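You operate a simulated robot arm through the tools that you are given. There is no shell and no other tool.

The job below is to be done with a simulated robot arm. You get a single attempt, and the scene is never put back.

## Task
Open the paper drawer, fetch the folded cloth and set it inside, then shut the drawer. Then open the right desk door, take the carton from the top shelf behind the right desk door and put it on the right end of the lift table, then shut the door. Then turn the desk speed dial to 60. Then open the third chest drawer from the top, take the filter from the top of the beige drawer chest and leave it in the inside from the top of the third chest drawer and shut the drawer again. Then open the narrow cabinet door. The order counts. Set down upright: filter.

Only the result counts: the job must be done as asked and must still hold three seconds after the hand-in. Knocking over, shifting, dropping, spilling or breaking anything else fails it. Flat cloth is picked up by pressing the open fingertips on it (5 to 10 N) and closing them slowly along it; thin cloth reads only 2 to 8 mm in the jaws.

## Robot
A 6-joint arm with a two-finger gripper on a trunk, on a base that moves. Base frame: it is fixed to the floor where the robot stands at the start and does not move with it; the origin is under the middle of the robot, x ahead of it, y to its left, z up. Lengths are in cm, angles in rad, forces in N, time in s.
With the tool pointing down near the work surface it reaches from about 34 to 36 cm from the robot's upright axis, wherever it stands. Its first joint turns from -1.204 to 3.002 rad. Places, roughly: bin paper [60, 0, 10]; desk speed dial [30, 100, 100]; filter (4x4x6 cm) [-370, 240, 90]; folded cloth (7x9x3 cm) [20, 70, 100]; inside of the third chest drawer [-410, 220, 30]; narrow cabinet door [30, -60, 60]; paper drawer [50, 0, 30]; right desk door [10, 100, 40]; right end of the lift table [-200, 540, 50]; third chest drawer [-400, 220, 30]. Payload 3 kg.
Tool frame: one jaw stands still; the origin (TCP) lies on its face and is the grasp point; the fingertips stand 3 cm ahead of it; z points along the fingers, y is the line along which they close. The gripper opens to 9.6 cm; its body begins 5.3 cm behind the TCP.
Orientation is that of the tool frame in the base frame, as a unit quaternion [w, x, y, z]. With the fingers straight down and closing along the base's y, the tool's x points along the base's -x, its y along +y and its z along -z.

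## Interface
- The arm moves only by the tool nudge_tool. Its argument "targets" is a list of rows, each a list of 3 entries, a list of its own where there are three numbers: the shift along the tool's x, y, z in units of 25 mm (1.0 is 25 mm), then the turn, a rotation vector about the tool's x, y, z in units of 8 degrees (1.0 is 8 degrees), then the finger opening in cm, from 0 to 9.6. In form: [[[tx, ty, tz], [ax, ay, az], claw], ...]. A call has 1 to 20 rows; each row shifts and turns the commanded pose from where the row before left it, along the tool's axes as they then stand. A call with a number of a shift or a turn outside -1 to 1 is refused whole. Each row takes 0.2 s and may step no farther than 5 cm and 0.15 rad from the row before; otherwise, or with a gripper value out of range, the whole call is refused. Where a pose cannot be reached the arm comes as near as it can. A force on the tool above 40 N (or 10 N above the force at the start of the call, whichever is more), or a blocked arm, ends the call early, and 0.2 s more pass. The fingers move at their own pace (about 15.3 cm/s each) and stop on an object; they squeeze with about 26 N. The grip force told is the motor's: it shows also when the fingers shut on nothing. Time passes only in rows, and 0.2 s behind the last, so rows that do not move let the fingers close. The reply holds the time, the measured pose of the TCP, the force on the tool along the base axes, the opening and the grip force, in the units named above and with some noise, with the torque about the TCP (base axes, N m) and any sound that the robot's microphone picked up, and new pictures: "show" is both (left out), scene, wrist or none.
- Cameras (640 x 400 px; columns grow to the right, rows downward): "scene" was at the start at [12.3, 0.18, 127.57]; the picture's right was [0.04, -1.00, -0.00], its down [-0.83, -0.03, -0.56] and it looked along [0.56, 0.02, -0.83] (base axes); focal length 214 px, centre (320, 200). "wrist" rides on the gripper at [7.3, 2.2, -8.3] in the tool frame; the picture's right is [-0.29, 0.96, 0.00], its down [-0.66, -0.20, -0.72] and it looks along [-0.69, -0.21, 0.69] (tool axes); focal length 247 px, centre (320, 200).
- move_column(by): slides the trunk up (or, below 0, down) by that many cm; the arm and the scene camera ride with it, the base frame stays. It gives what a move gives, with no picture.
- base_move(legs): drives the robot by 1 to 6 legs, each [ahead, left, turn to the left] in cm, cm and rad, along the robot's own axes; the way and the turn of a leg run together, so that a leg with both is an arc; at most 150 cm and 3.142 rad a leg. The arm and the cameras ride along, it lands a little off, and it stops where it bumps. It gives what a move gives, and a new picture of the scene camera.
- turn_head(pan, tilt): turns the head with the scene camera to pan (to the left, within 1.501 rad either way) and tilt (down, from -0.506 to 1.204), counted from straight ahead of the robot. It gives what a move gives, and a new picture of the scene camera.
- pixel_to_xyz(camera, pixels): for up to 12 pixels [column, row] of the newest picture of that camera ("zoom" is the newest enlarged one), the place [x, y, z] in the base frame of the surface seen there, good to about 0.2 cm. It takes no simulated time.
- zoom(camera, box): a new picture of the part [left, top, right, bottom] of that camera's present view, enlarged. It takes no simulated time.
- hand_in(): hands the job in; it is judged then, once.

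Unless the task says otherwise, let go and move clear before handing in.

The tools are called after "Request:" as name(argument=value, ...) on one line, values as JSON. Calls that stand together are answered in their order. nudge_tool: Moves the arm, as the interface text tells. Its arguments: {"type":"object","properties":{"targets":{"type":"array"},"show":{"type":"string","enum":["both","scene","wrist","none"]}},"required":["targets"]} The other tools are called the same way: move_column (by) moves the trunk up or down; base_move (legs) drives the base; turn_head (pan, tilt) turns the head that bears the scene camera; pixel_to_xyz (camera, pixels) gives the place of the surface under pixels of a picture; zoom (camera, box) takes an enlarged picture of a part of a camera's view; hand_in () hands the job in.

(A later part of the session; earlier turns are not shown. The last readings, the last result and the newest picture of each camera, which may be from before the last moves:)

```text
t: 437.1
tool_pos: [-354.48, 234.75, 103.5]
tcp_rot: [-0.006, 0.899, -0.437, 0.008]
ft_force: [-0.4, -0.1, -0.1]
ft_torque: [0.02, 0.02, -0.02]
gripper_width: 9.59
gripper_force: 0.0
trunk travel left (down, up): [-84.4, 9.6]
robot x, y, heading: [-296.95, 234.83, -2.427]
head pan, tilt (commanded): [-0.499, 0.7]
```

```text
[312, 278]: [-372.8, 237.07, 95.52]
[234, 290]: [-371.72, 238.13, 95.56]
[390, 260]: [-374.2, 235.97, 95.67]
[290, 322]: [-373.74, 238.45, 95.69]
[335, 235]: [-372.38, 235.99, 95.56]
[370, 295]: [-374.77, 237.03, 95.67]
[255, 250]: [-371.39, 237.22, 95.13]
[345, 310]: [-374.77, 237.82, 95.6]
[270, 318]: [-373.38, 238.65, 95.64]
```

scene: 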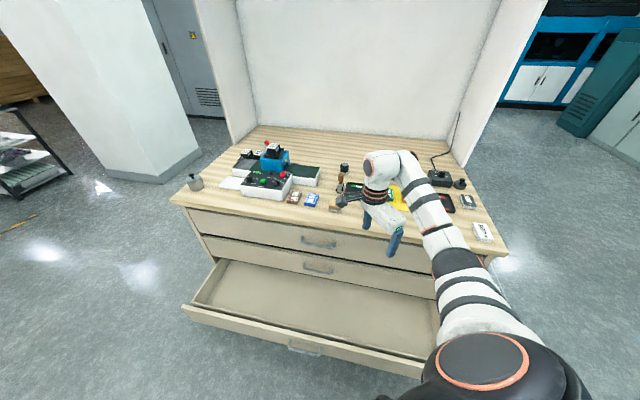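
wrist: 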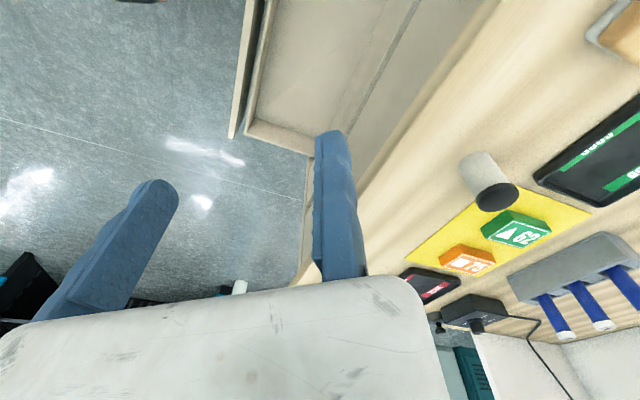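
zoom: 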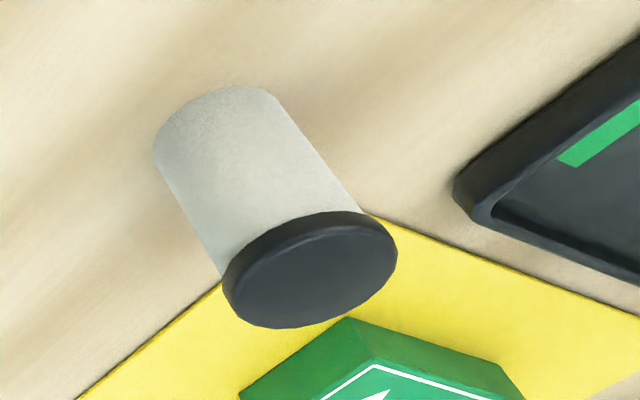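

Filter centre ≈(−373.05, 237.1), top 95.7, radius ≈1.9. Drive over it at hover height.

Request:
base_move(legs=[[14.9, -14.0, 0]])

Request:
nudge_tool(targets=[[[0, 0, 0], [0, 0, 0], 9.0]], show="both")

```text
t: 438.7
tool_pos: [-374.77, 235.44, 103.48]
tcp_rot: [-0.006, 0.899, -0.437, 0.007]
ft_force: [1.0, -0.5, -0.6]
ft_torque: [0.01, -0.03, 0.0]
gripper_width: 9.61
gripper_force: 0.1
trunk travel left (down, up): [-84.4, 9.6]
robot x, y, heading: [-317.57, 235.39, -2.431]
head pan, tilt (commanded): [-0.499, 0.7]
```

scene: 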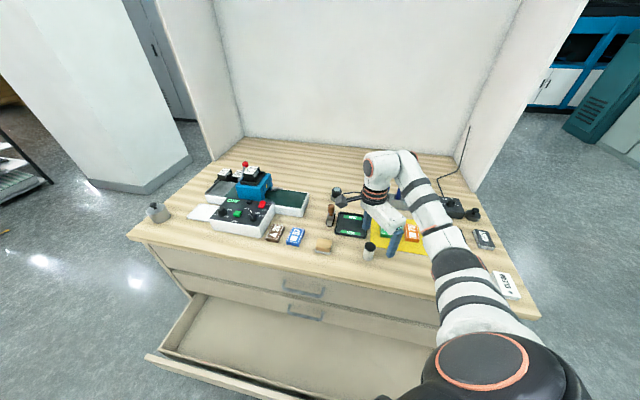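

```text
t: 439.1
tool_pos: [-374.75, 235.43, 103.55]
tcp_rot: [-0.005, 0.9, -0.436, 0.007]
ft_force: [-0.2, 0.1, 0.2]
ft_torque: [-0.01, 0.0, 0.02]
gripper_width: 9.01
gripper_force: 0.0
trunk travel left (down, up): [-84.4, 9.6]
robot x, y, heading: [-317.73, 235.76, -2.426]
head pan, tilt (commanded): [-0.499, 0.7]
```

scene: 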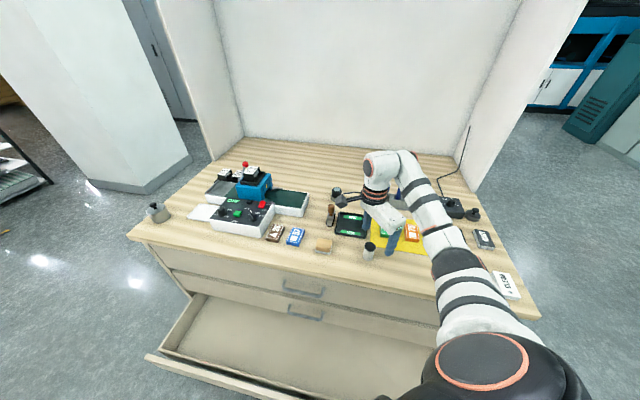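
wrist: 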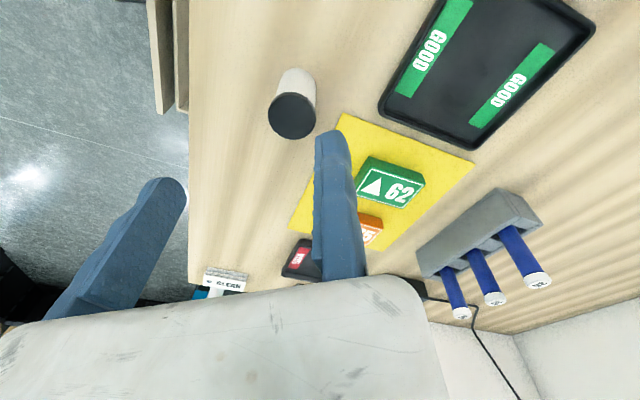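

Request:
pixel_to_xyz(camera="wrist", pixels=[[293, 117], [270, 112], [315, 118], [293, 137], [293, 97], [280, 132], [308, 103], [308, 132], [277, 102]])

```text
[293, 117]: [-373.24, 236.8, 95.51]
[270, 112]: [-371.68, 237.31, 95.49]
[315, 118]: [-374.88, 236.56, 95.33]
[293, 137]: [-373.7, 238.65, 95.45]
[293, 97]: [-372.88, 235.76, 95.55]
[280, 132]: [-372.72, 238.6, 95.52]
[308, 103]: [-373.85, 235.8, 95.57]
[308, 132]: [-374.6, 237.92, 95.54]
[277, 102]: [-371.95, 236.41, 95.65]
```

Shift −0.44 cm along tool x to centre on it and descend 9 cm.

Request:
nudge_tool(targets=[[[-0.175, 0, 0.7], [0, 0, 0], 9.0], [[0, 0, 1], [0, 0, 0], 9.0], [[0, 0, 0.9], [0, 0, 0], 9.0]], show="wrist")

```text
t: 439.9
tool_pos: [-375.22, 235.76, 96.95]
tcp_rot: [-0.006, 0.9, -0.436, 0.008]
ft_force: [0.0, 0.0, 0.1]
ft_torque: [0.02, -0.02, -0.06]
gripper_width: 8.98
gripper_force: 0.1
trunk travel left (down, up): [-84.4, 9.6]
robot x, y, heading: [-317.56, 236.18, -2.433]
head pan, tilt (commanded): [-0.499, 0.7]
```

wrist: 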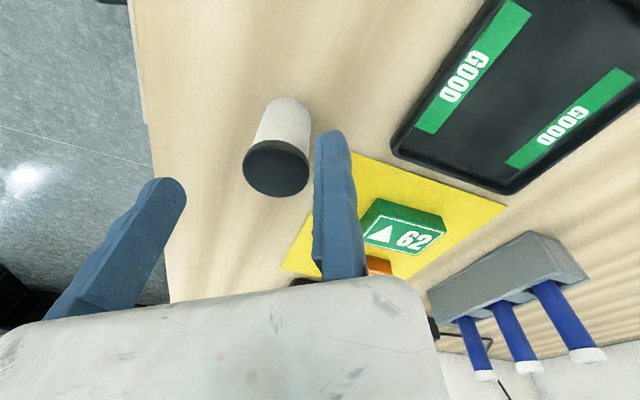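

Clear on both sides. Descend 2.5 cm more and close gently.

Request:
nudge_tool(targets=[[[0, 0, 0.55], [0, 0, 0], 9.0], [[0, 0, 0.45], [0, 0, 0], 9.0], [[0, 0, 0], [0, 0, 0], 6.5], [[0, 0, 0], [0, 0, 0], 5], [[0, 0, 0], [0, 0, 0], 4.2], [[0, 0, 0], [0, 0, 0], 3.5], [[0, 0, 0], [0, 0, 0], 3.0]], show="both")

```text
t: 441.5
tool_pos: [-374.9, 235.8, 94.4]
tcp_rot: [-0.006, 0.899, -0.437, 0.007]
ft_force: [0.1, 0.2, 0.5]
ft_torque: [0.0, 0.01, -0.02]
gripper_width: 3.28
gripper_force: 26.5
trunk travel left (down, up): [-84.4, 9.6]
robot x, y, heading: [-317.66, 236.12, -2.428]
head pan, tilt (commanded): [-0.499, 0.7]
```

scene: 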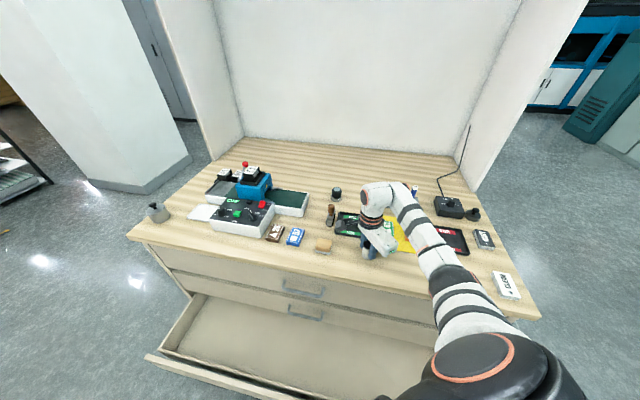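
wrist: 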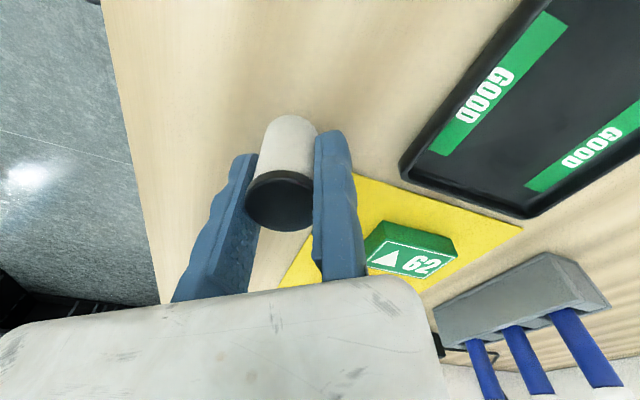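

Filter gripped (3.28 cm). Lift straight up, then back away.

Request:
nudge_tool(targets=[[[0, 0, -0.4], [0, 0, 0], 2.8], [[0, 0, -0.8], [0, 0, 0], 2.8], [[0, 0, -1], [0, 0, 0], 2.8], [[0, 0, -1], [0, 0, 0], 2.8]], show="wrist")

```text
t: 442.5
tool_pos: [-374.98, 235.98, 102.54]
tcp_rot: [-0.005, 0.899, -0.437, 0.007]
ft_force: [0.5, 0.3, -1.3]
ft_torque: [0.02, 0.02, 0.02]
gripper_width: 3.28
gripper_force: 26.3
trunk travel left (down, up): [-84.4, 9.6]
robot x, y, heading: [-317.83, 235.65, -2.428]
head pan, tilt (commanded): [-0.499, 0.7]
```

wrist: 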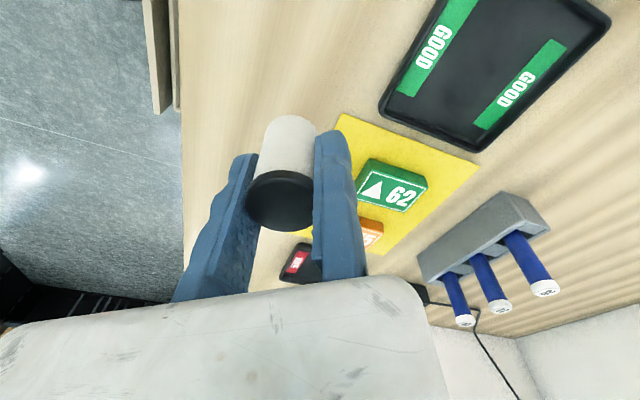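

Lifted (≈0.1 kg). Check the arm's heights relative to the tool before going into the drawer.

Request:
pixel_to_xyz(camera="scene", pixels=[[385, 190], [410, 200], [425, 230], [440, 260], [455, 290], [480, 330], [490, 365], [375, 215]])

Request:
base_move(legs=[[30.3, 0, 0]])

```text
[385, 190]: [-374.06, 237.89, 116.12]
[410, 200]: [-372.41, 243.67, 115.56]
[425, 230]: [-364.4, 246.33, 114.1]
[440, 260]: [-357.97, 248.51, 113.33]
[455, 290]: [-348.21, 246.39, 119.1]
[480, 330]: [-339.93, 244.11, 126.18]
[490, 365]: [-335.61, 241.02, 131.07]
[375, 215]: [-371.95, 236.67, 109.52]
```

```text
t: 444.5
tool_pos: [-394.9, 219.36, 102.31]
tcp_rot: [-0.006, 0.893, -0.45, 0.007]
ft_force: [-0.3, 0.5, 0.1]
ft_torque: [-0.01, 0.0, 0.01]
gripper_width: 3.3
gripper_force: 25.7
trunk travel left (down, up): [-84.4, 9.6]
robot x, y, heading: [-337.46, 217.79, -2.462]
head pan, tilt (commanded): [-0.499, 0.7]
stopped in leg 1: the robot was blocked; the commanded pose is now the measured one
```

scene: 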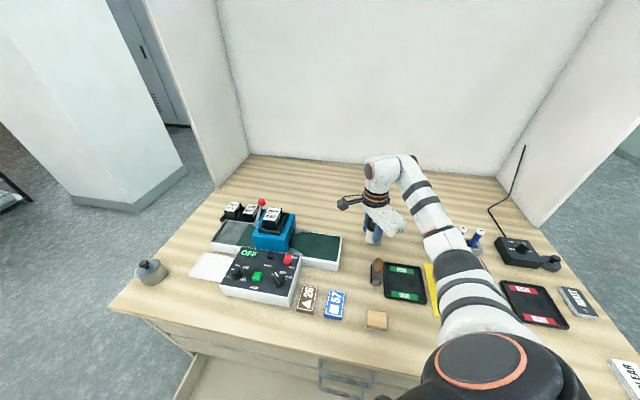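

I mistakenly drove ahead instead of back; the base was blocked by something. Before moving again, inspect the scene carefully.

Request:
zoom(camera="scene", box=[330, 150, 600, 350])

Request:
zoom(camera="scene", box=[120, 180, 400, 400])

```text
2.00 times, centred on (465, 250) of scene
```

zoom: 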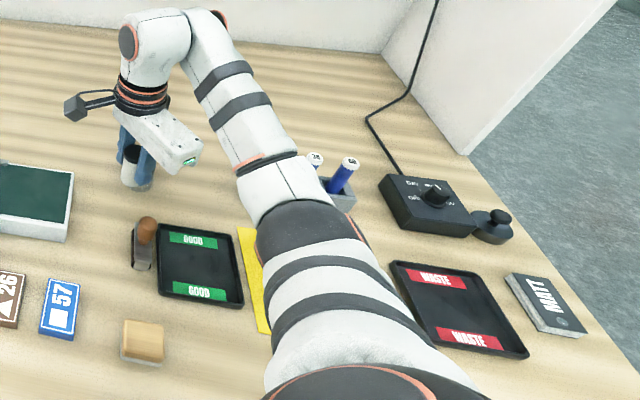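

```text
1.82 times, centred on (260, 290) of scene
```

zoom: 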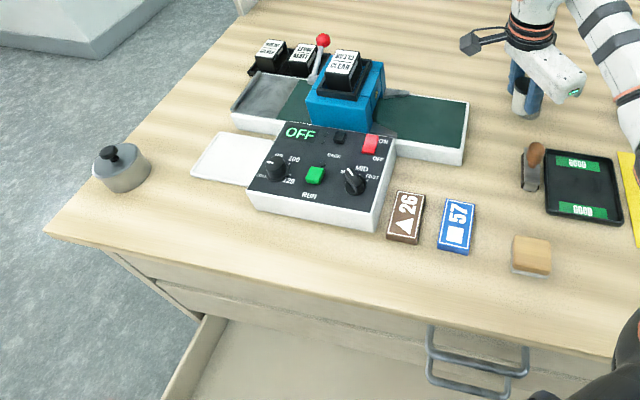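

Nothing on top appears disturbed (stamp, trays, eraser, batteries upright). The base likely nudged the open drawer. Raise the arm for safety, then retreat the same way.

Request:
move_column(by=8)

Request:
base_move(legs=[[-27, 0, 0]])

```text
t: 445.7
tool_pos: [-394.97, 219.45, 110.49]
tcp_rot: [-0.006, 0.893, -0.45, 0.008]
ft_force: [0.1, 0.8, -0.5]
ft_torque: [0.03, 0.01, -0.03]
gripper_width: 3.27
gripper_force: 25.8
trunk travel left (down, up): [-92.4, 1.6]
robot x, y, heading: [-337.57, 217.9, -2.459]
head pan, tilt (commanded): [-0.499, 0.7]
```

```text
t: 447.6
tool_pos: [-374.2, 236.1, 110.42]
tcp_rot: [-0.005, 0.893, -0.45, 0.008]
ft_force: [0.3, 0.8, 0.0]
ft_torque: [0.0, -0.02, -0.02]
gripper_width: 3.31
gripper_force: 26.3
trunk travel left (down, up): [-92.4, 1.6]
robot x, y, heading: [-316.51, 234.64, -2.457]
head pan, tilt (commanded): [-0.499, 0.7]
```

scene: 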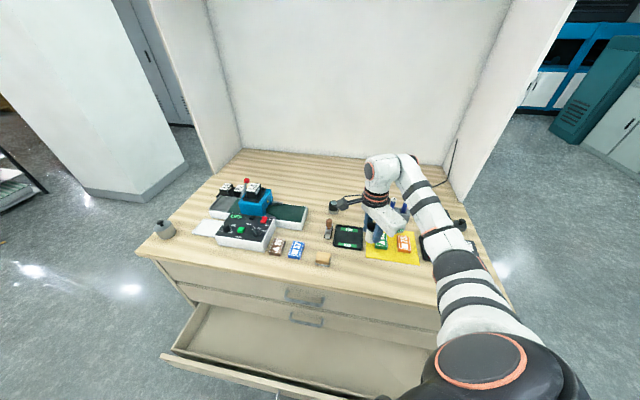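

Safe. Now really back away along +x and check the drawer and the objects.

Request:
base_move(legs=[[-31, 25.3, 0]])

Request:
turn_head(pan=-0.6, tilt=0.6)

Request:
zoom(camera="scene", box=[180, 130, 480, 330])

```text
t: 450.1
tool_pos: [-334.16, 236.27, 110.45]
tcp_rot: [-0.005, 0.892, -0.452, 0.007]
ft_force: [0.2, -0.9, -0.9]
ft_torque: [-0.02, 0.03, 0.01]
gripper_width: 3.29
gripper_force: 26.0
trunk travel left (down, up): [-92.4, 1.6]
robot x, y, heading: [-276.41, 234.57, -2.458]
head pan, tilt (commanded): [-0.499, 0.7]
```

scene: 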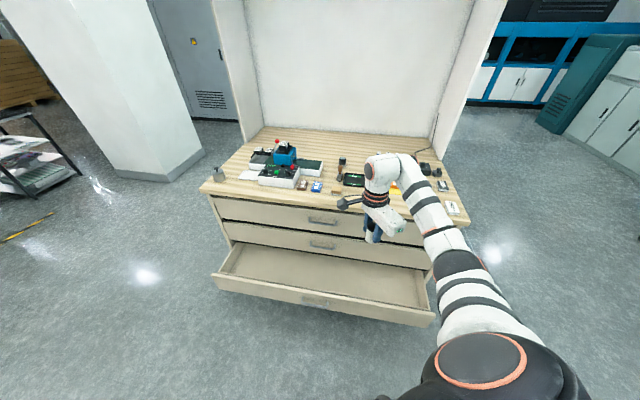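

```text
t: 450.8
tool_pos: [-334.11, 236.06, 110.42]
tcp_rot: [-0.006, 0.892, -0.451, 0.007]
ft_force: [0.0, 0.1, -1.0]
ft_torque: [0.0, -0.03, -0.03]
gripper_width: 3.31
gripper_force: 26.1
trunk travel left (down, up): [-92.4, 1.6]
robot x, y, heading: [-276.56, 234.18, -2.464]
head pan, tilt (commanded): [-0.6, 0.6]
```

scene: 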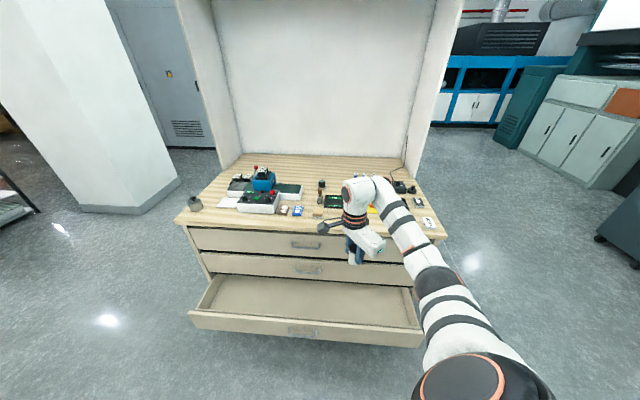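

```text
2.00 times, centred on (330, 230) of scene
```

zoom: 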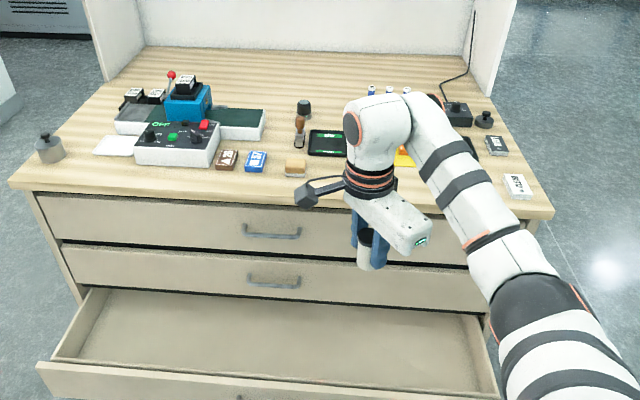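

Request:
pixel_to_xyz(camera="scene", pixels=[[250, 318], [350, 326], [205, 310], [300, 300], [380, 305], [330, 325], [240, 285], [320, 245], [200, 218], [440, 236]])

```text
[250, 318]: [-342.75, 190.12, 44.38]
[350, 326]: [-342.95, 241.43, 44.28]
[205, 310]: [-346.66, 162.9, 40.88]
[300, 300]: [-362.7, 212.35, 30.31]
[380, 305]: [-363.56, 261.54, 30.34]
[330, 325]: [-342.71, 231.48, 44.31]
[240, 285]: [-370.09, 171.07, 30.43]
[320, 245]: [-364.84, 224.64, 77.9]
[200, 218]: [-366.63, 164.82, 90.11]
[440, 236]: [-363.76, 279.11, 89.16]
```

Chest and objects are intact; the drawer was only pushed in ~4 cm (still 23 cm open). For more forearm clearance in the drawer I'll pull the arm in by 12 cm and lower it relative to the trunk.

Request:
nudge_tool(targets=[[[0.576, -0.768, 0], [0, 0, 0], 2.8], [[0.576, -0.768, 0.2], [0, 0, 0], 2.8], [[0.576, -0.768, 0.4], [0, 0, 0], 2.8], [[0.576, -0.768, 0.8], [0, 0, 0], 2.8], [[0.576, -0.768, 0.8], [0, 0, 0], 2.8]], show="scene")

```text
t: 452.0
tool_pos: [-321.88, 236.05, 105.1]
tcp_rot: [-0.005, 0.892, -0.451, 0.007]
ft_force: [0.5, 0.6, -0.2]
ft_torque: [0.0, 0.06, -0.02]
gripper_width: 3.29
gripper_force: 25.8
trunk travel left (down, up): [-92.4, 1.6]
robot x, y, heading: [-276.59, 234.37, -2.461]
head pan, tilt (commanded): [-0.6, 0.6]
```

scene: 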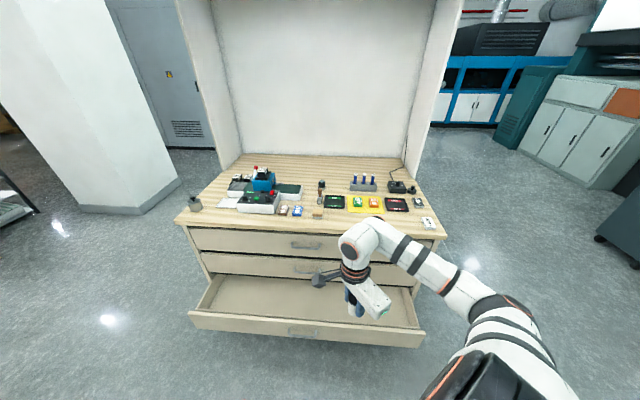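

Request:
pixel_to_xyz(camera="scene", pixels=[[362, 238], [385, 240], [405, 252], [430, 268], [455, 285], [480, 303], [510, 320], [485, 375], [360, 295]])

```text
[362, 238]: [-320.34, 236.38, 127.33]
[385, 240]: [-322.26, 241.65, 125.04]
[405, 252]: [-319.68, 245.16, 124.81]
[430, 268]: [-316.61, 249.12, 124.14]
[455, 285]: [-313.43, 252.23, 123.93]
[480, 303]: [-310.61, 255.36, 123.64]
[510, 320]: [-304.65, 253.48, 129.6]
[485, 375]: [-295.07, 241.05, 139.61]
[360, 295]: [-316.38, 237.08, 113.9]
```

Forearm underside is ~10 cm above TCP; I want more. Lower the arm further relative to the trunk and roll the palm to lie along y.

Request:
nudge_tool(targets=[[[0, 0, 1], [0, 0, -1], 2.8], [[0, 0, 1], [0, 0, -1], 2.8], [[0, 0, 1], [0, 0, -1], 2.8], [[0, 0, 0], [0, 0, -1], 2.8], [[0, 0, 0], [0, 0, -1], 2.8], [[0, 0, 0], [0, 0, -1], 2.8], [[0, 0, 0], [0, 0, -0.6], 2.8]], show="scene")

```text
t: 453.6
tool_pos: [-321.85, 236.02, 97.72]
tcp_rot: [-0.002, 1.0, -0.005, 0.009]
ft_force: [-0.5, 0.0, -0.9]
ft_torque: [-0.01, 0.04, -0.01]
gripper_width: 3.3
gripper_force: 25.8
trunk travel left (down, up): [-92.4, 1.6]
robot x, y, heading: [-276.8, 234.61, -2.459]
head pan, tilt (commanded): [-0.6, 0.6]
```

scene: 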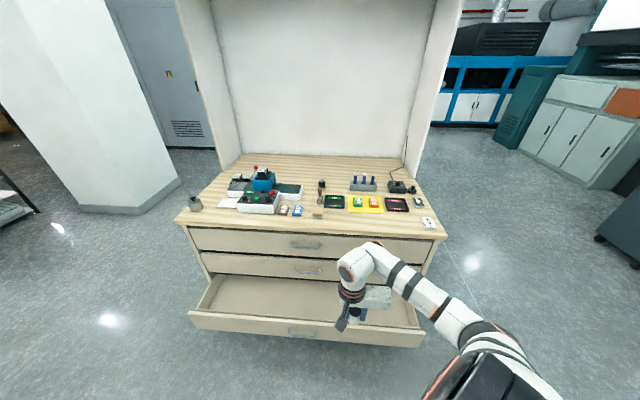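

Request:
pixel_to_xyz(camera="scene", pixels=[[360, 255], [385, 265], [405, 278], [425, 295], [445, 312], [465, 330], [490, 345], [470, 375], [345, 315], [340, 325], [385, 298]])

```text
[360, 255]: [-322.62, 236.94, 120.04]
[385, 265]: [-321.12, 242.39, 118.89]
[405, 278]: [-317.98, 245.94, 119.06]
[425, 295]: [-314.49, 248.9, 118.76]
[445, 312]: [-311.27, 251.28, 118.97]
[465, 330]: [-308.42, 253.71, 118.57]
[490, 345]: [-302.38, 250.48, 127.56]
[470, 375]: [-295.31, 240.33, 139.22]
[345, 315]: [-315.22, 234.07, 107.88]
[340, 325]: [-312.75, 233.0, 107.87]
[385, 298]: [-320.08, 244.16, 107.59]
```

Now the forearm underside is ~12.5 cm above TCP, enough over the panel. Lower the trunk to z≈53 and drive over the drawer.

Request:
move_column(by=-40)

Request:
move_column(by=-4)

Request:
base_move(legs=[[25.6, -23.4, 0]])

Request:
nudge_tool(targets=[[[0, 0, 0], [0, 0, 0], 2.8]], show="wrist")

```text
t: 457.4
tool_pos: [-321.79, 236.05, 57.71]
tcp_rot: [-0.002, 1.0, -0.006, 0.008]
ft_force: [0.2, 0.1, -0.5]
ft_torque: [0.02, -0.03, 0.01]
gripper_width: 3.3
gripper_force: 25.8
trunk travel left (down, up): [-52.4, 41.6]
robot x, y, heading: [-276.6, 234.58, -2.461]
head pan, tilt (commanded): [-0.6, 0.6]
```

```text
t: 458.2
tool_pos: [-321.81, 235.96, 53.69]
tcp_rot: [-0.002, 1.0, -0.007, 0.008]
ft_force: [-0.2, -0.1, -0.7]
ft_torque: [0.0, -0.01, 0.01]
gripper_width: 3.31
gripper_force: 26.6
trunk travel left (down, up): [-48.4, 45.6]
robot x, y, heading: [-276.72, 234.42, -2.461]
head pan, tilt (commanded): [-0.6, 0.6]
```

```text
t: 460.5
tool_pos: [-356.41, 238.36, 53.58]
tcp_rot: [-0.001, 1.0, -0.007, 0.01]
ft_force: [-0.5, 0.3, -0.6]
ft_torque: [-0.01, -0.02, 0.01]
gripper_width: 3.31
gripper_force: 26.1
trunk travel left (down, up): [-48.4, 45.6]
robot x, y, heading: [-311.33, 236.78, -2.465]
head pan, tilt (commanded): [-0.6, 0.6]
```

scene: 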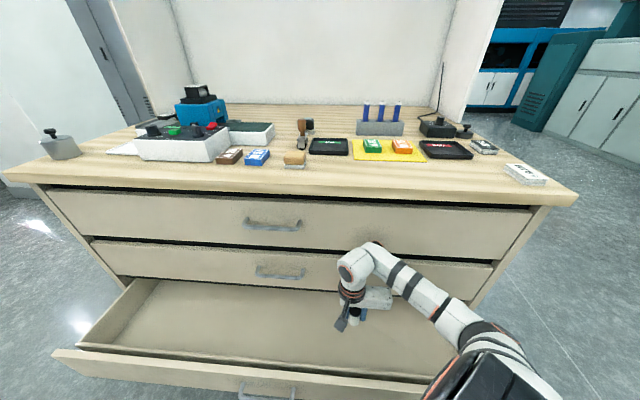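

```text
t: 460.9
tool_pos: [-356.45, 238.45, 53.67]
tcp_rot: [-0.002, 1.0, -0.007, 0.008]
ft_force: [-0.3, 0.1, 0.0]
ft_torque: [-0.03, 0.03, -0.03]
gripper_width: 3.3
gripper_force: 26.0
trunk travel left (down, up): [-48.4, 45.6]
robot x, y, heading: [-311.19, 236.94, -2.466]
head pan, tilt (commanded): [-0.6, 0.6]
```

wrist: 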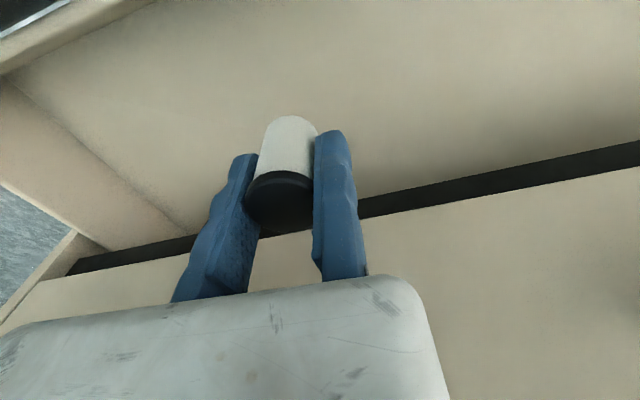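

Filter is above the drawer interior. Lower 15 cm and check clearances.

Request:
move_column(by=-15)

Request:
turn_head(pan=-0.65, tilt=0.75)

Request:
zoom(camera="scene", box=[240, 140, 500, 340])

```text
t: 462.6
tool_pos: [-356.49, 238.4, 38.64]
tcp_rot: [-0.001, 1.0, -0.008, 0.009]
ft_force: [-0.7, -0.3, -0.7]
ft_torque: [0.01, 0.02, -0.01]
gripper_width: 3.3
gripper_force: 26.2
trunk travel left (down, up): [-33.4, 60.6]
robot x, y, heading: [-311.31, 236.72, -2.465]
head pan, tilt (commanded): [-0.6, 0.6]
```

```text
t: 463.3
tool_pos: [-356.56, 238.29, 38.83]
tcp_rot: [-0.002, 1.0, -0.008, 0.009]
ft_force: [0.3, 0.1, 0.0]
ft_torque: [0.0, 0.02, 0.0]
gripper_width: 3.29
gripper_force: 26.0
trunk travel left (down, up): [-33.4, 60.6]
robot x, y, heading: [-311.11, 236.31, -2.462]
head pan, tilt (commanded): [-0.649, 0.75]
```

scene: 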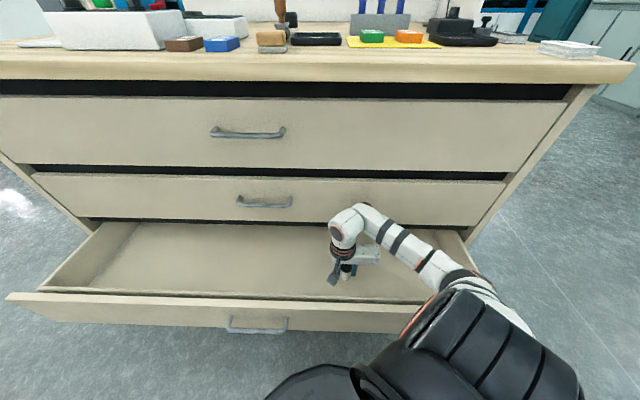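

```text
2.00 times, centred on (370, 240) of scene
```

zoom: 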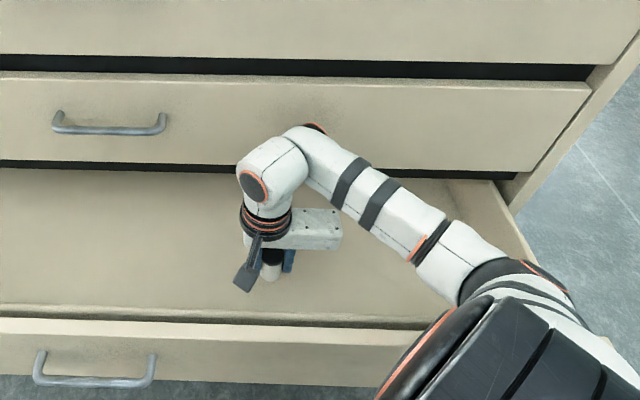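

Request:
pixel_to_xyz(camera="zoom", pixels=[[315, 130], [305, 145], [350, 180], [400, 215], [450, 260], [500, 300], [245, 270], [270, 272], [320, 230], [400, 335], [430, 285], [360, 325]])

```text
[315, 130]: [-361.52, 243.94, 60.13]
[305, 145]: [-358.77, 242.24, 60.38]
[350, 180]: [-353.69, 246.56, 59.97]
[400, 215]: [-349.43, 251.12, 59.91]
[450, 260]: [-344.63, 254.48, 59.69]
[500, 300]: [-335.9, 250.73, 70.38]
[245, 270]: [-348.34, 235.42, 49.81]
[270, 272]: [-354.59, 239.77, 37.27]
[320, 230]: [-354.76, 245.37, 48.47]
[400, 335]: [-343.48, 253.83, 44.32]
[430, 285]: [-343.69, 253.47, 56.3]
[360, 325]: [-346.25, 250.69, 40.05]
```

Plenty of clearance (elbow ≥52 over rim 44.4; wrist 4 cm from the drawer above). Lower 3.4 cm, then gently to contact.

Request:
move_column(by=-3.3)

Request:
nudge_tool(targets=[[[0, 0, 0.12], [0, 0, 0], 2.8], [[0, 0, 0], [0, 0, 0], 2.8]], show="wrist")

```text
t: 464.1
tool_pos: [-356.49, 238.28, 35.36]
tcp_rot: [-0.001, 1.0, -0.007, 0.009]
ft_force: [0.0, -0.6, -0.4]
ft_torque: [0.0, -0.02, 0.03]
gripper_width: 3.29
gripper_force: 26.2
trunk travel left (down, up): [-30.1, 63.9]
robot x, y, heading: [-310.96, 236.71, -2.461]
head pan, tilt (commanded): [-0.649, 0.75]
```

```text
t: 464.7
tool_pos: [-356.6, 238.47, 35.05]
tcp_rot: [-0.001, 1.0, -0.007, 0.009]
ft_force: [-0.7, -0.1, 0.1]
ft_torque: [0.05, -0.03, 0.02]
gripper_width: 3.3
gripper_force: 26.1
trunk travel left (down, up): [-30.1, 63.9]
robot x, y, heading: [-311.47, 236.72, -2.463]
head pan, tilt (commanded): [-0.649, 0.75]
```

wrist: 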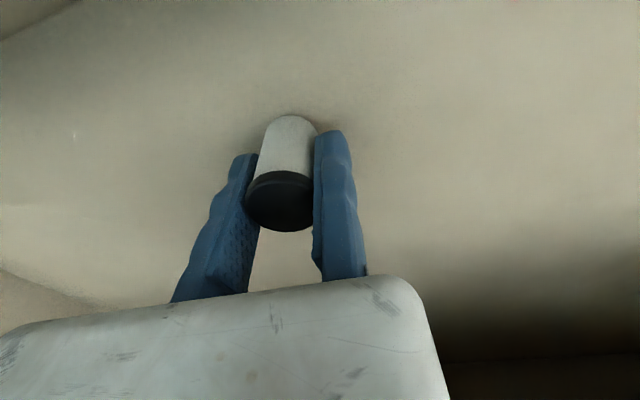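

Almost touching; continue in 2 mm steps watching the force.

Request:
nudge_tool(targets=[[[0, 0, 0.08], [0, 0, 0], 2.8], [[0, 0, 0], [0, 0, 0], 2.8]], show="none")

Request:
nudge_tool(targets=[[[0, 0, 0.08], [0, 0, 0], 2.8], [[0, 0, 0], [0, 0, 0], 2.8]], show="none")

```text
t: 465.3
tool_pos: [-356.56, 238.27, 34.94]
tcp_rot: [-0.002, 1.0, -0.008, 0.008]
ft_force: [-1.1, 0.3, -1.2]
ft_torque: [-0.01, 0.02, 0.03]
gripper_width: 3.32
gripper_force: 25.4
trunk travel left (down, up): [-30.1, 63.9]
robot x, y, heading: [-310.96, 236.85, -2.463]
head pan, tilt (commanded): [-0.649, 0.75]
```

```text
t: 465.9
tool_pos: [-356.41, 238.37, 34.64]
tcp_rot: [-0.001, 1.0, -0.007, 0.008]
ft_force: [-2.1, 0.5, 6.2]
ft_torque: [0.02, 0.08, 0.0]
gripper_width: 3.31
gripper_force: 26.3
trunk travel left (down, up): [-30.1, 63.9]
robot x, y, heading: [-311.32, 236.79, -2.468]
head pan, tilt (commanded): [-0.649, 0.75]
```

Contact (6 N). Release slowly, ease the fixed jaw off, then lift straight up.

Request:
nudge_tool(targets=[[[0, 0, 0], [0, 0, 0], 3.6], [[0, 0, 0], [0, 0, 0], 4.2], [[0, 0, 0], [0, 0, 0], 5.5], [[0, 0, 0], [0, 0, 0], 7], [[0, 0.15, 0], [0, 0, 0], 7.5], [[0, 0.1, 0], [0, 0, 0], 7.5]], show="wrist")

```text
t: 467.3
tool_pos: [-356.44, 237.66, 34.76]
tcp_rot: [-0.002, 1.0, -0.009, 0.009]
ft_force: [-0.5, 0.7, 0.1]
ft_torque: [-0.02, 0.02, 0.05]
gripper_width: 7.51
gripper_force: 0.0
trunk travel left (down, up): [-30.1, 63.9]
robot x, y, heading: [-311.47, 236.59, -2.471]
head pan, tilt (commanded): [-0.649, 0.75]
```

wrist: 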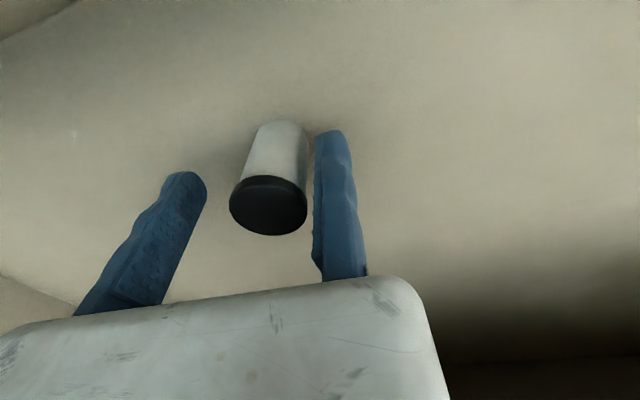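

The filter stands free between the open jaws. Lift straight up and back away along +x.

Request:
nudge_tool(targets=[[[0, 0, -0.6], [0, 0, 0], 7.5], [[0, 0, -1], [0, 0, 0], 7.5], [[0, 0, -1], [0, 0, 0], 7.5]], show="none")

Request:
move_column(by=16)

Request:
base_move(legs=[[-31, 25.3, 0]])

Request:
zoom(camera="scene", box=[160, 160, 480, 360])

```text
t: 468.1
tool_pos: [-356.68, 237.7, 41.22]
tcp_rot: [-0.002, 1.0, -0.008, 0.009]
ft_force: [-0.4, 0.1, -0.5]
ft_torque: [0.03, 0.01, -0.01]
gripper_width: 7.51
gripper_force: 0.2
trunk travel left (down, up): [-30.1, 63.9]
robot x, y, heading: [-311.31, 236.25, -2.468]
head pan, tilt (commanded): [-0.649, 0.75]
```

```text
t: 469.9
tool_pos: [-356.61, 237.75, 57.08]
tcp_rot: [-0.002, 1.0, -0.008, 0.008]
ft_force: [0.0, 0.1, 0.1]
ft_torque: [0.0, 0.03, -0.03]
gripper_width: 7.5
gripper_force: 0.1
trunk travel left (down, up): [-46.1, 47.9]
robot x, y, heading: [-310.63, 236.89, -2.461]
head pan, tilt (commanded): [-0.649, 0.75]
```

```text
t: 472.4
tool_pos: [-316.62, 237.6, 57.25]
tcp_rot: [-0.002, 1.0, -0.008, 0.009]
ft_force: [-0.5, -0.2, -0.9]
ft_torque: [-0.01, 0.04, 0.0]
gripper_width: 7.47
gripper_force: 0.0
trunk travel left (down, up): [-46.1, 47.9]
robot x, y, heading: [-271.07, 236.48, -2.463]
head pan, tilt (commanded): [-0.649, 0.75]
```

scene: 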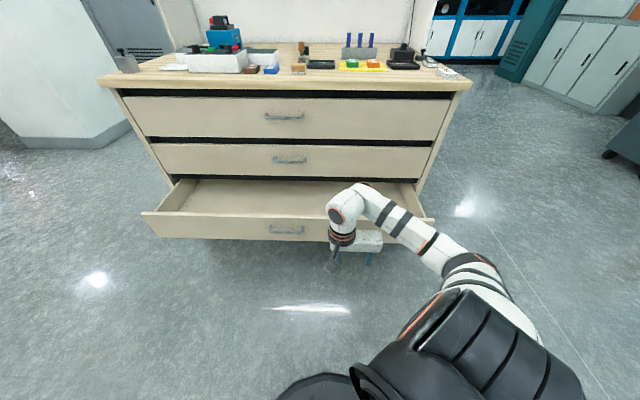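

```text
2.00 times, centred on (320, 260) of scene
```

zoom: 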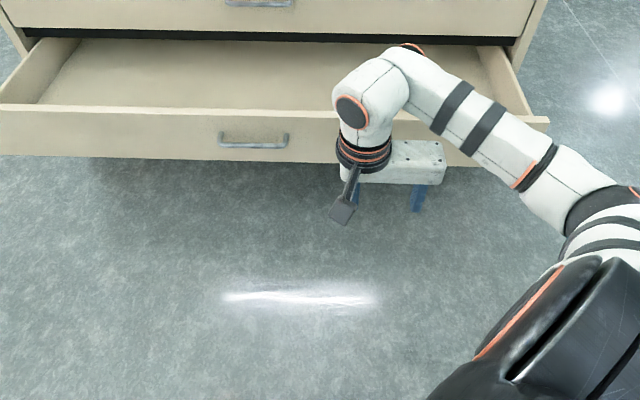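

The arm hides the filter from this angle. Next, tilt the hand to point ahead-down (57°) with closed fingers for pushing, and then look inside the drawer.

Request:
nudge_tool(targets=[[[-0.74, 0, -0.4], [0, -1, 0], 5], [[-0.79, 0, -0.29], [0, -1, 0], 3], [[-0.83, 0, -0.18], [0, -1, 0], 0], [[-0.84, 0, -0.06], [0, -1, 0], 0], [[-0.84, 0, 0.06], [0, -1, 0], 0], [[-0.83, 0, 0.17], [0, -1, 0], 0], [[-0.8, 0, 0.29], [0, -1, 0], 0]], show="none")

Request:
base_move(legs=[[-23, -3, 0]])

Request:
move_column(by=40)

Request:
turn_head(pan=-0.55, tilt=0.5)

```text
t: 474.1
tool_pos: [-329.83, 238.17, 64.35]
tcp_rot: [-0.004, 0.887, -0.006, -0.462]
ft_force: [0.3, -0.4, -0.1]
ft_torque: [-0.01, 0.0, -0.03]
gripper_width: 0.0
gripper_force: 26.3
out of reach, approached as far as the arm can: row 7
trunk travel left (down, up): [-46.1, 47.9]
robot x, y, heading: [-271.38, 236.48, -2.467]
head pan, tilt (commanded): [-0.649, 0.75]
```

```text
t: 475.8
tool_pos: [-313.66, 254.88, 64.32]
tcp_rot: [-0.004, 0.888, -0.005, -0.46]
ft_force: [0.0, 0.8, -0.4]
ft_torque: [-0.01, -0.02, -0.03]
gripper_width: 0.0
gripper_force: 25.4
trunk travel left (down, up): [-46.1, 47.9]
robot x, y, heading: [-254.94, 252.99, -2.464]
head pan, tilt (commanded): [-0.649, 0.75]
```

scene: 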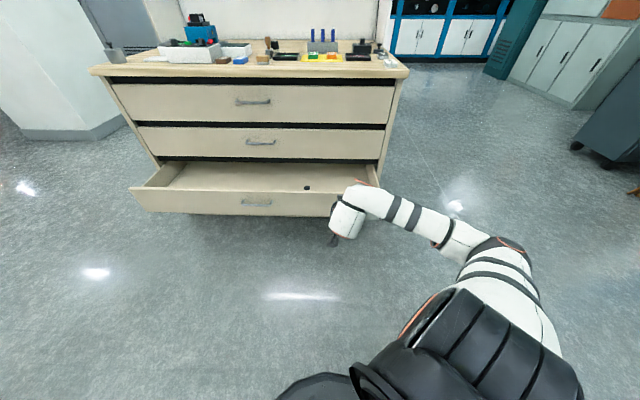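

```text
t: 479.6
tool_pos: [-313.83, 254.94, 104.43]
tcp_rot: [-0.004, 0.888, -0.005, -0.46]
ft_force: [0.0, 0.5, 0.3]
ft_torque: [-0.03, 0.01, 0.02]
gripper_width: 0.0
gripper_force: 26.1
trunk travel left (down, up): [-86.1, 7.9]
robot x, y, heading: [-255.01, 253.1, -2.465]
head pan, tilt (commanded): [-0.649, 0.75]
```

```text
t: 480.4
tool_pos: [-313.7, 254.97, 104.39]
tcp_rot: [-0.003, 0.888, -0.005, -0.46]
ft_force: [-0.2, 0.8, 0.1]
ft_torque: [0.02, 0.02, -0.01]
gripper_width: 0.01
gripper_force: 26.1
trunk travel left (down, up): [-86.1, 7.9]
robot x, y, heading: [-255.28, 253.04, -2.461]
head pan, tilt (commanded): [-0.55, 0.499]
```

scene: 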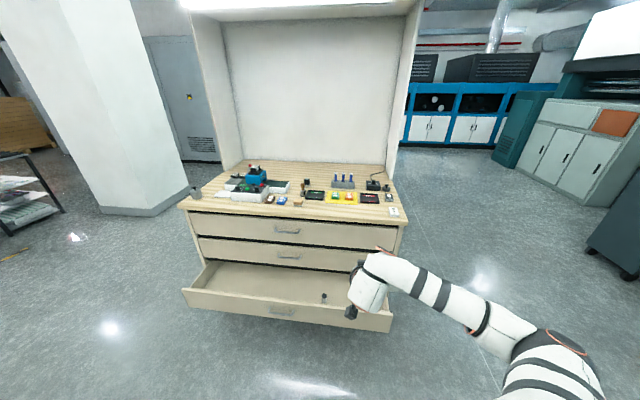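

Request:
zoom(camera="scene", box=[260, 250, 400, 340])

Request:
zoom(camera="scene", box=[180, 150, 410, 240])

Request:
pixel_to_xyz(camera="scene", pixels=[[324, 295], [324, 300], [250, 297], [340, 310], [280, 311], [270, 318]])

```text
4.44 times, centred on (330, 295) of scene
```

zoom: 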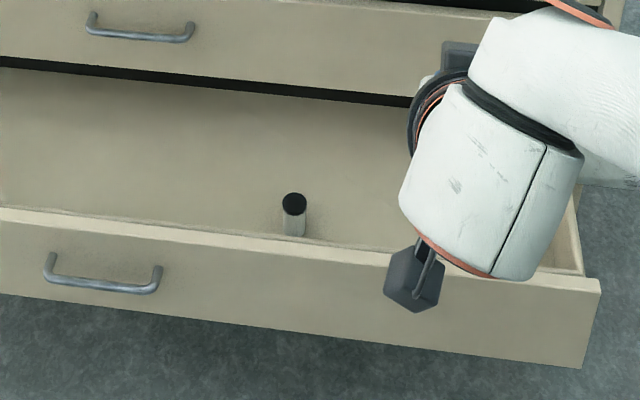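

```text
2.78 times, centred on (295, 195) of scene
```

zoom: 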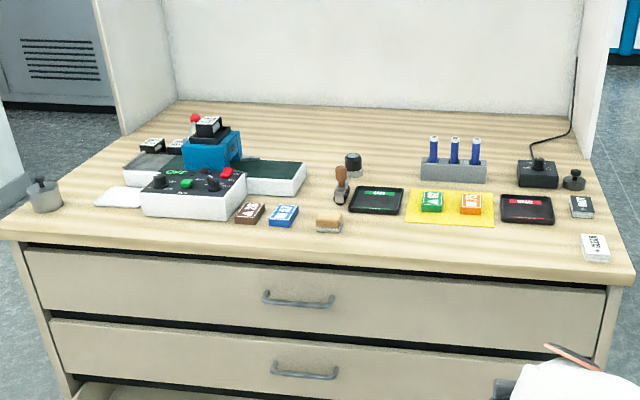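

```text
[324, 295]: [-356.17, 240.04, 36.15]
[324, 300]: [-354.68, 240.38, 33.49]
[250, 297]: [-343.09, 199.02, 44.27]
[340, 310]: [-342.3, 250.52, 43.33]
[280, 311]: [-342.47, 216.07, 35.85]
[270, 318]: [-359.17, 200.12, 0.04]
```

The filter stands upright at (−356.2, 240) inside, and everything on top is in place. Lower the hand to panel height and position it in front of the drawer.

Request:
move_column(by=-40)

Request:
move_column(by=-24.5)

Request:
base_move(legs=[[31.5, 4, 0]])

Request:
turn_head(pan=-0.6, tilt=0.5)

```text
t: 484.2
tool_pos: [-313.81, 254.87, 64.38]
tcp_rot: [-0.003, 0.888, -0.005, -0.461]
ft_force: [-0.3, -0.6, 0.3]
ft_torque: [0.01, 0.0, 0.04]
gripper_width: 0.0
gripper_force: 26.5
trunk travel left (down, up): [-46.1, 47.9]
robot x, y, heading: [-255.27, 253.21, -2.463]
head pan, tilt (commanded): [-0.55, 0.499]
```

```text
t: 486.8
tool_pos: [-313.73, 254.95, 39.76]
tcp_rot: [-0.003, 0.888, -0.004, -0.46]
ft_force: [-0.1, -0.8, -0.2]
ft_torque: [0.0, 0.02, -0.03]
gripper_width: 0.0
gripper_force: 25.5
trunk travel left (down, up): [-21.6, 72.4]
robot x, y, heading: [-254.69, 253.31, -2.462]
head pan, tilt (commanded): [-0.55, 0.499]
```

```text
t: 488.9
tool_pos: [-336.02, 231.69, 39.91]
tcp_rot: [-0.003, 0.888, -0.003, -0.46]
ft_force: [-0.4, 0.0, -0.5]
ft_torque: [0.0, -0.01, 0.02]
gripper_width: 0.0
gripper_force: 25.8
trunk travel left (down, up): [-21.6, 72.4]
robot x, y, heading: [-277.32, 230.02, -2.458]
head pan, tilt (commanded): [-0.55, 0.499]
```

scene: 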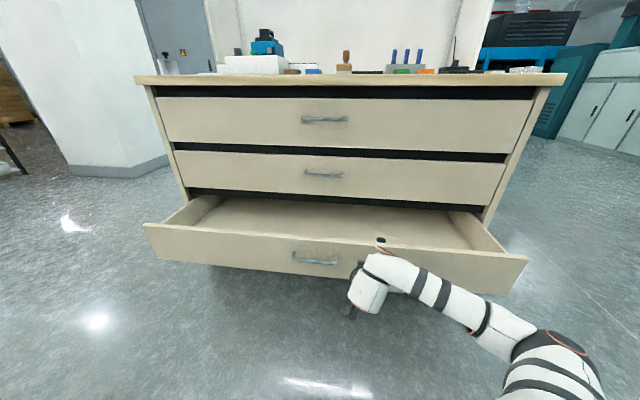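

```text
t: 489.5
tool_pos: [-335.96, 231.68, 39.87]
tcp_rot: [-0.004, 0.888, -0.004, -0.46]
ft_force: [0.1, -0.4, -0.2]
ft_torque: [0.02, -0.03, -0.03]
gripper_width: 0.02
gripper_force: 25.3
trunk travel left (down, up): [-21.6, 72.4]
robot x, y, heading: [-277.4, 230.22, -2.457]
head pan, tilt (commanded): [-0.6, 0.499]
```

scene: 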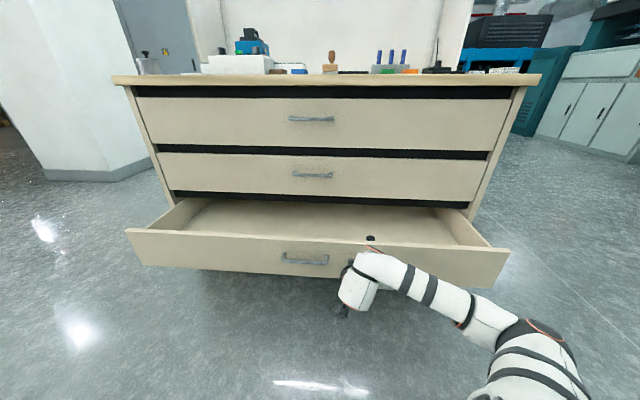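

Tip is 3.6 cm from the panel. Push in gently with short base legs along −x.

Request:
base_move(legs=[[2.3, -1.9, 0], [1.6, -1.3, 0], [1.6, -1.3, 0]])

Request:
base_move(legs=[[2.3, -1.9, 0], [2.3, -1.9, 0], [2.3, -1.9, 0]])

```text
t: 491.1
tool_pos: [-343.14, 231.7, 39.84]
tcp_rot: [-0.003, 0.888, -0.004, -0.46]
ft_force: [0.3, 0.2, 0.2]
ft_torque: [0.02, -0.03, -0.02]
gripper_width: 0.0
gripper_force: 33.1
trunk travel left (down, up): [-21.6, 72.4]
robot x, y, heading: [-284.2, 230.31, -2.465]
head pan, tilt (commanded): [-0.6, 0.499]
```

scene: 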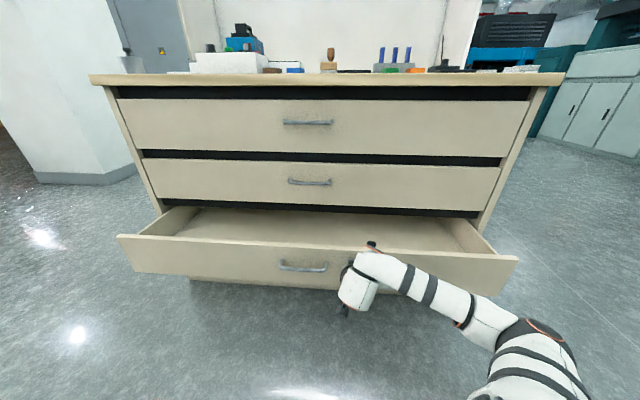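

```text
t: 492.8
tool_pos: [-352.01, 231.81, 39.82]
tcp_rot: [-0.003, 0.888, -0.003, -0.46]
ft_force: [-0.5, -0.3, -0.1]
ft_torque: [-0.01, 0.01, 0.0]
gripper_width: 0.01
gripper_force: 32.8
trunk travel left (down, up): [-21.6, 72.4]
robot x, y, heading: [-292.89, 229.99, -2.46]
head pan, tilt (commanded): [-0.6, 0.499]
```

scene: 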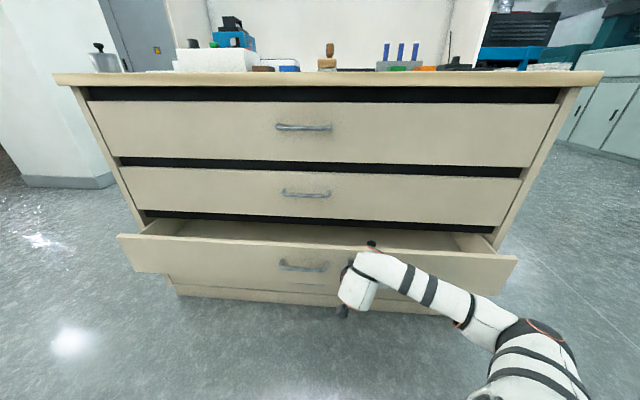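

The drawer slides with the filter's cap still visible upright at (371,243). Continue.

Request:
base_move(legs=[[2.3, -1.9, 0], [2.3, -1.9, 0]])

Request:
base_move(legs=[[2.0, -1.6, 0]])

```text
t: 494.1
tool_pos: [-358.1, 231.76, 39.81]
tcp_rot: [-0.003, 0.888, -0.004, -0.46]
ft_force: [-0.5, -0.7, 0.5]
ft_torque: [0.0, -0.01, 0.02]
gripper_width: 0.0
gripper_force: 33.1
trunk travel left (down, up): [-21.6, 72.4]
robot x, y, heading: [-299.4, 229.73, -2.461]
head pan, tilt (commanded): [-0.6, 0.499]
```

scene: 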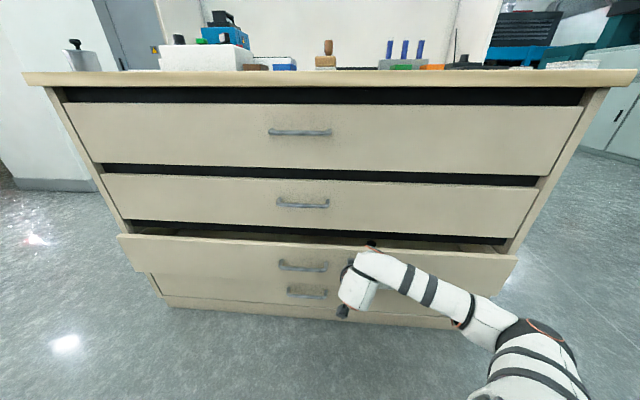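

```text
t: 494.9
tool_pos: [-360.64, 231.76, 39.88]
tcp_rot: [-0.003, 0.888, -0.004, -0.46]
ft_force: [0.6, -0.2, -0.6]
ft_torque: [-0.03, 0.01, -0.01]
gripper_width: 0.0
gripper_force: 33.1
trunk travel left (down, up): [-21.6, 72.4]
robot x, y, heading: [-302.15, 230.26, -2.46]
head pan, tilt (commanded): [-0.6, 0.499]
```

scene: 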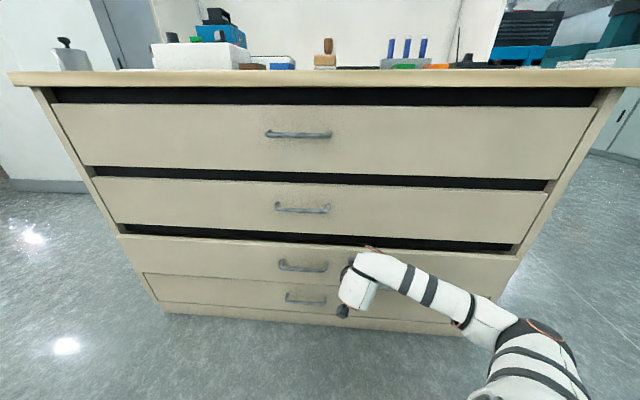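

Request:
base_move(legs=[[1.2, -1.0, 0]])

Request:
base_move(legs=[[1.2, -1.0, 0]])

```text
t: 495.7
tool_pos: [-362.26, 231.67, 39.76]
tcp_rot: [-0.003, 0.888, -0.004, -0.46]
ft_force: [0.1, 0.1, -0.1]
ft_torque: [0.02, -0.01, -0.01]
gripper_width: 0.0
gripper_force: 32.9
trunk travel left (down, up): [-21.6, 72.4]
robot x, y, heading: [-303.68, 230.08, -2.459]
head pan, tilt (commanded): [-0.6, 0.499]
```

scene: 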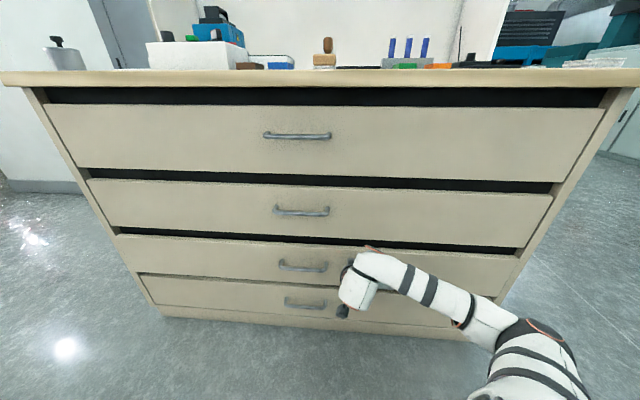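

```text
t: 496.5
tool_pos: [-363.11, 231.72, 39.77]
tcp_rot: [-0.003, 0.89, -0.004, -0.457]
ft_force: [3.0, 0.7, 1.7]
ft_torque: [-0.04, 0.05, 0.0]
gripper_width: 0.0
gripper_force: 33.2
trunk travel left (down, up): [-21.6, 72.4]
robot x, y, heading: [-304.53, 230.17, -2.461]
head pan, tilt (commanded): [-0.6, 0.499]
stopped in leg 1: the force on the tool passed its limit at 55 N (the readings are from after the stop); the commanded pose is now the measured one
```

scene: 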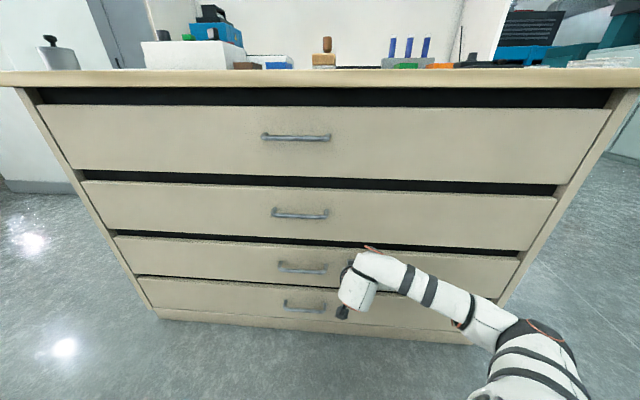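

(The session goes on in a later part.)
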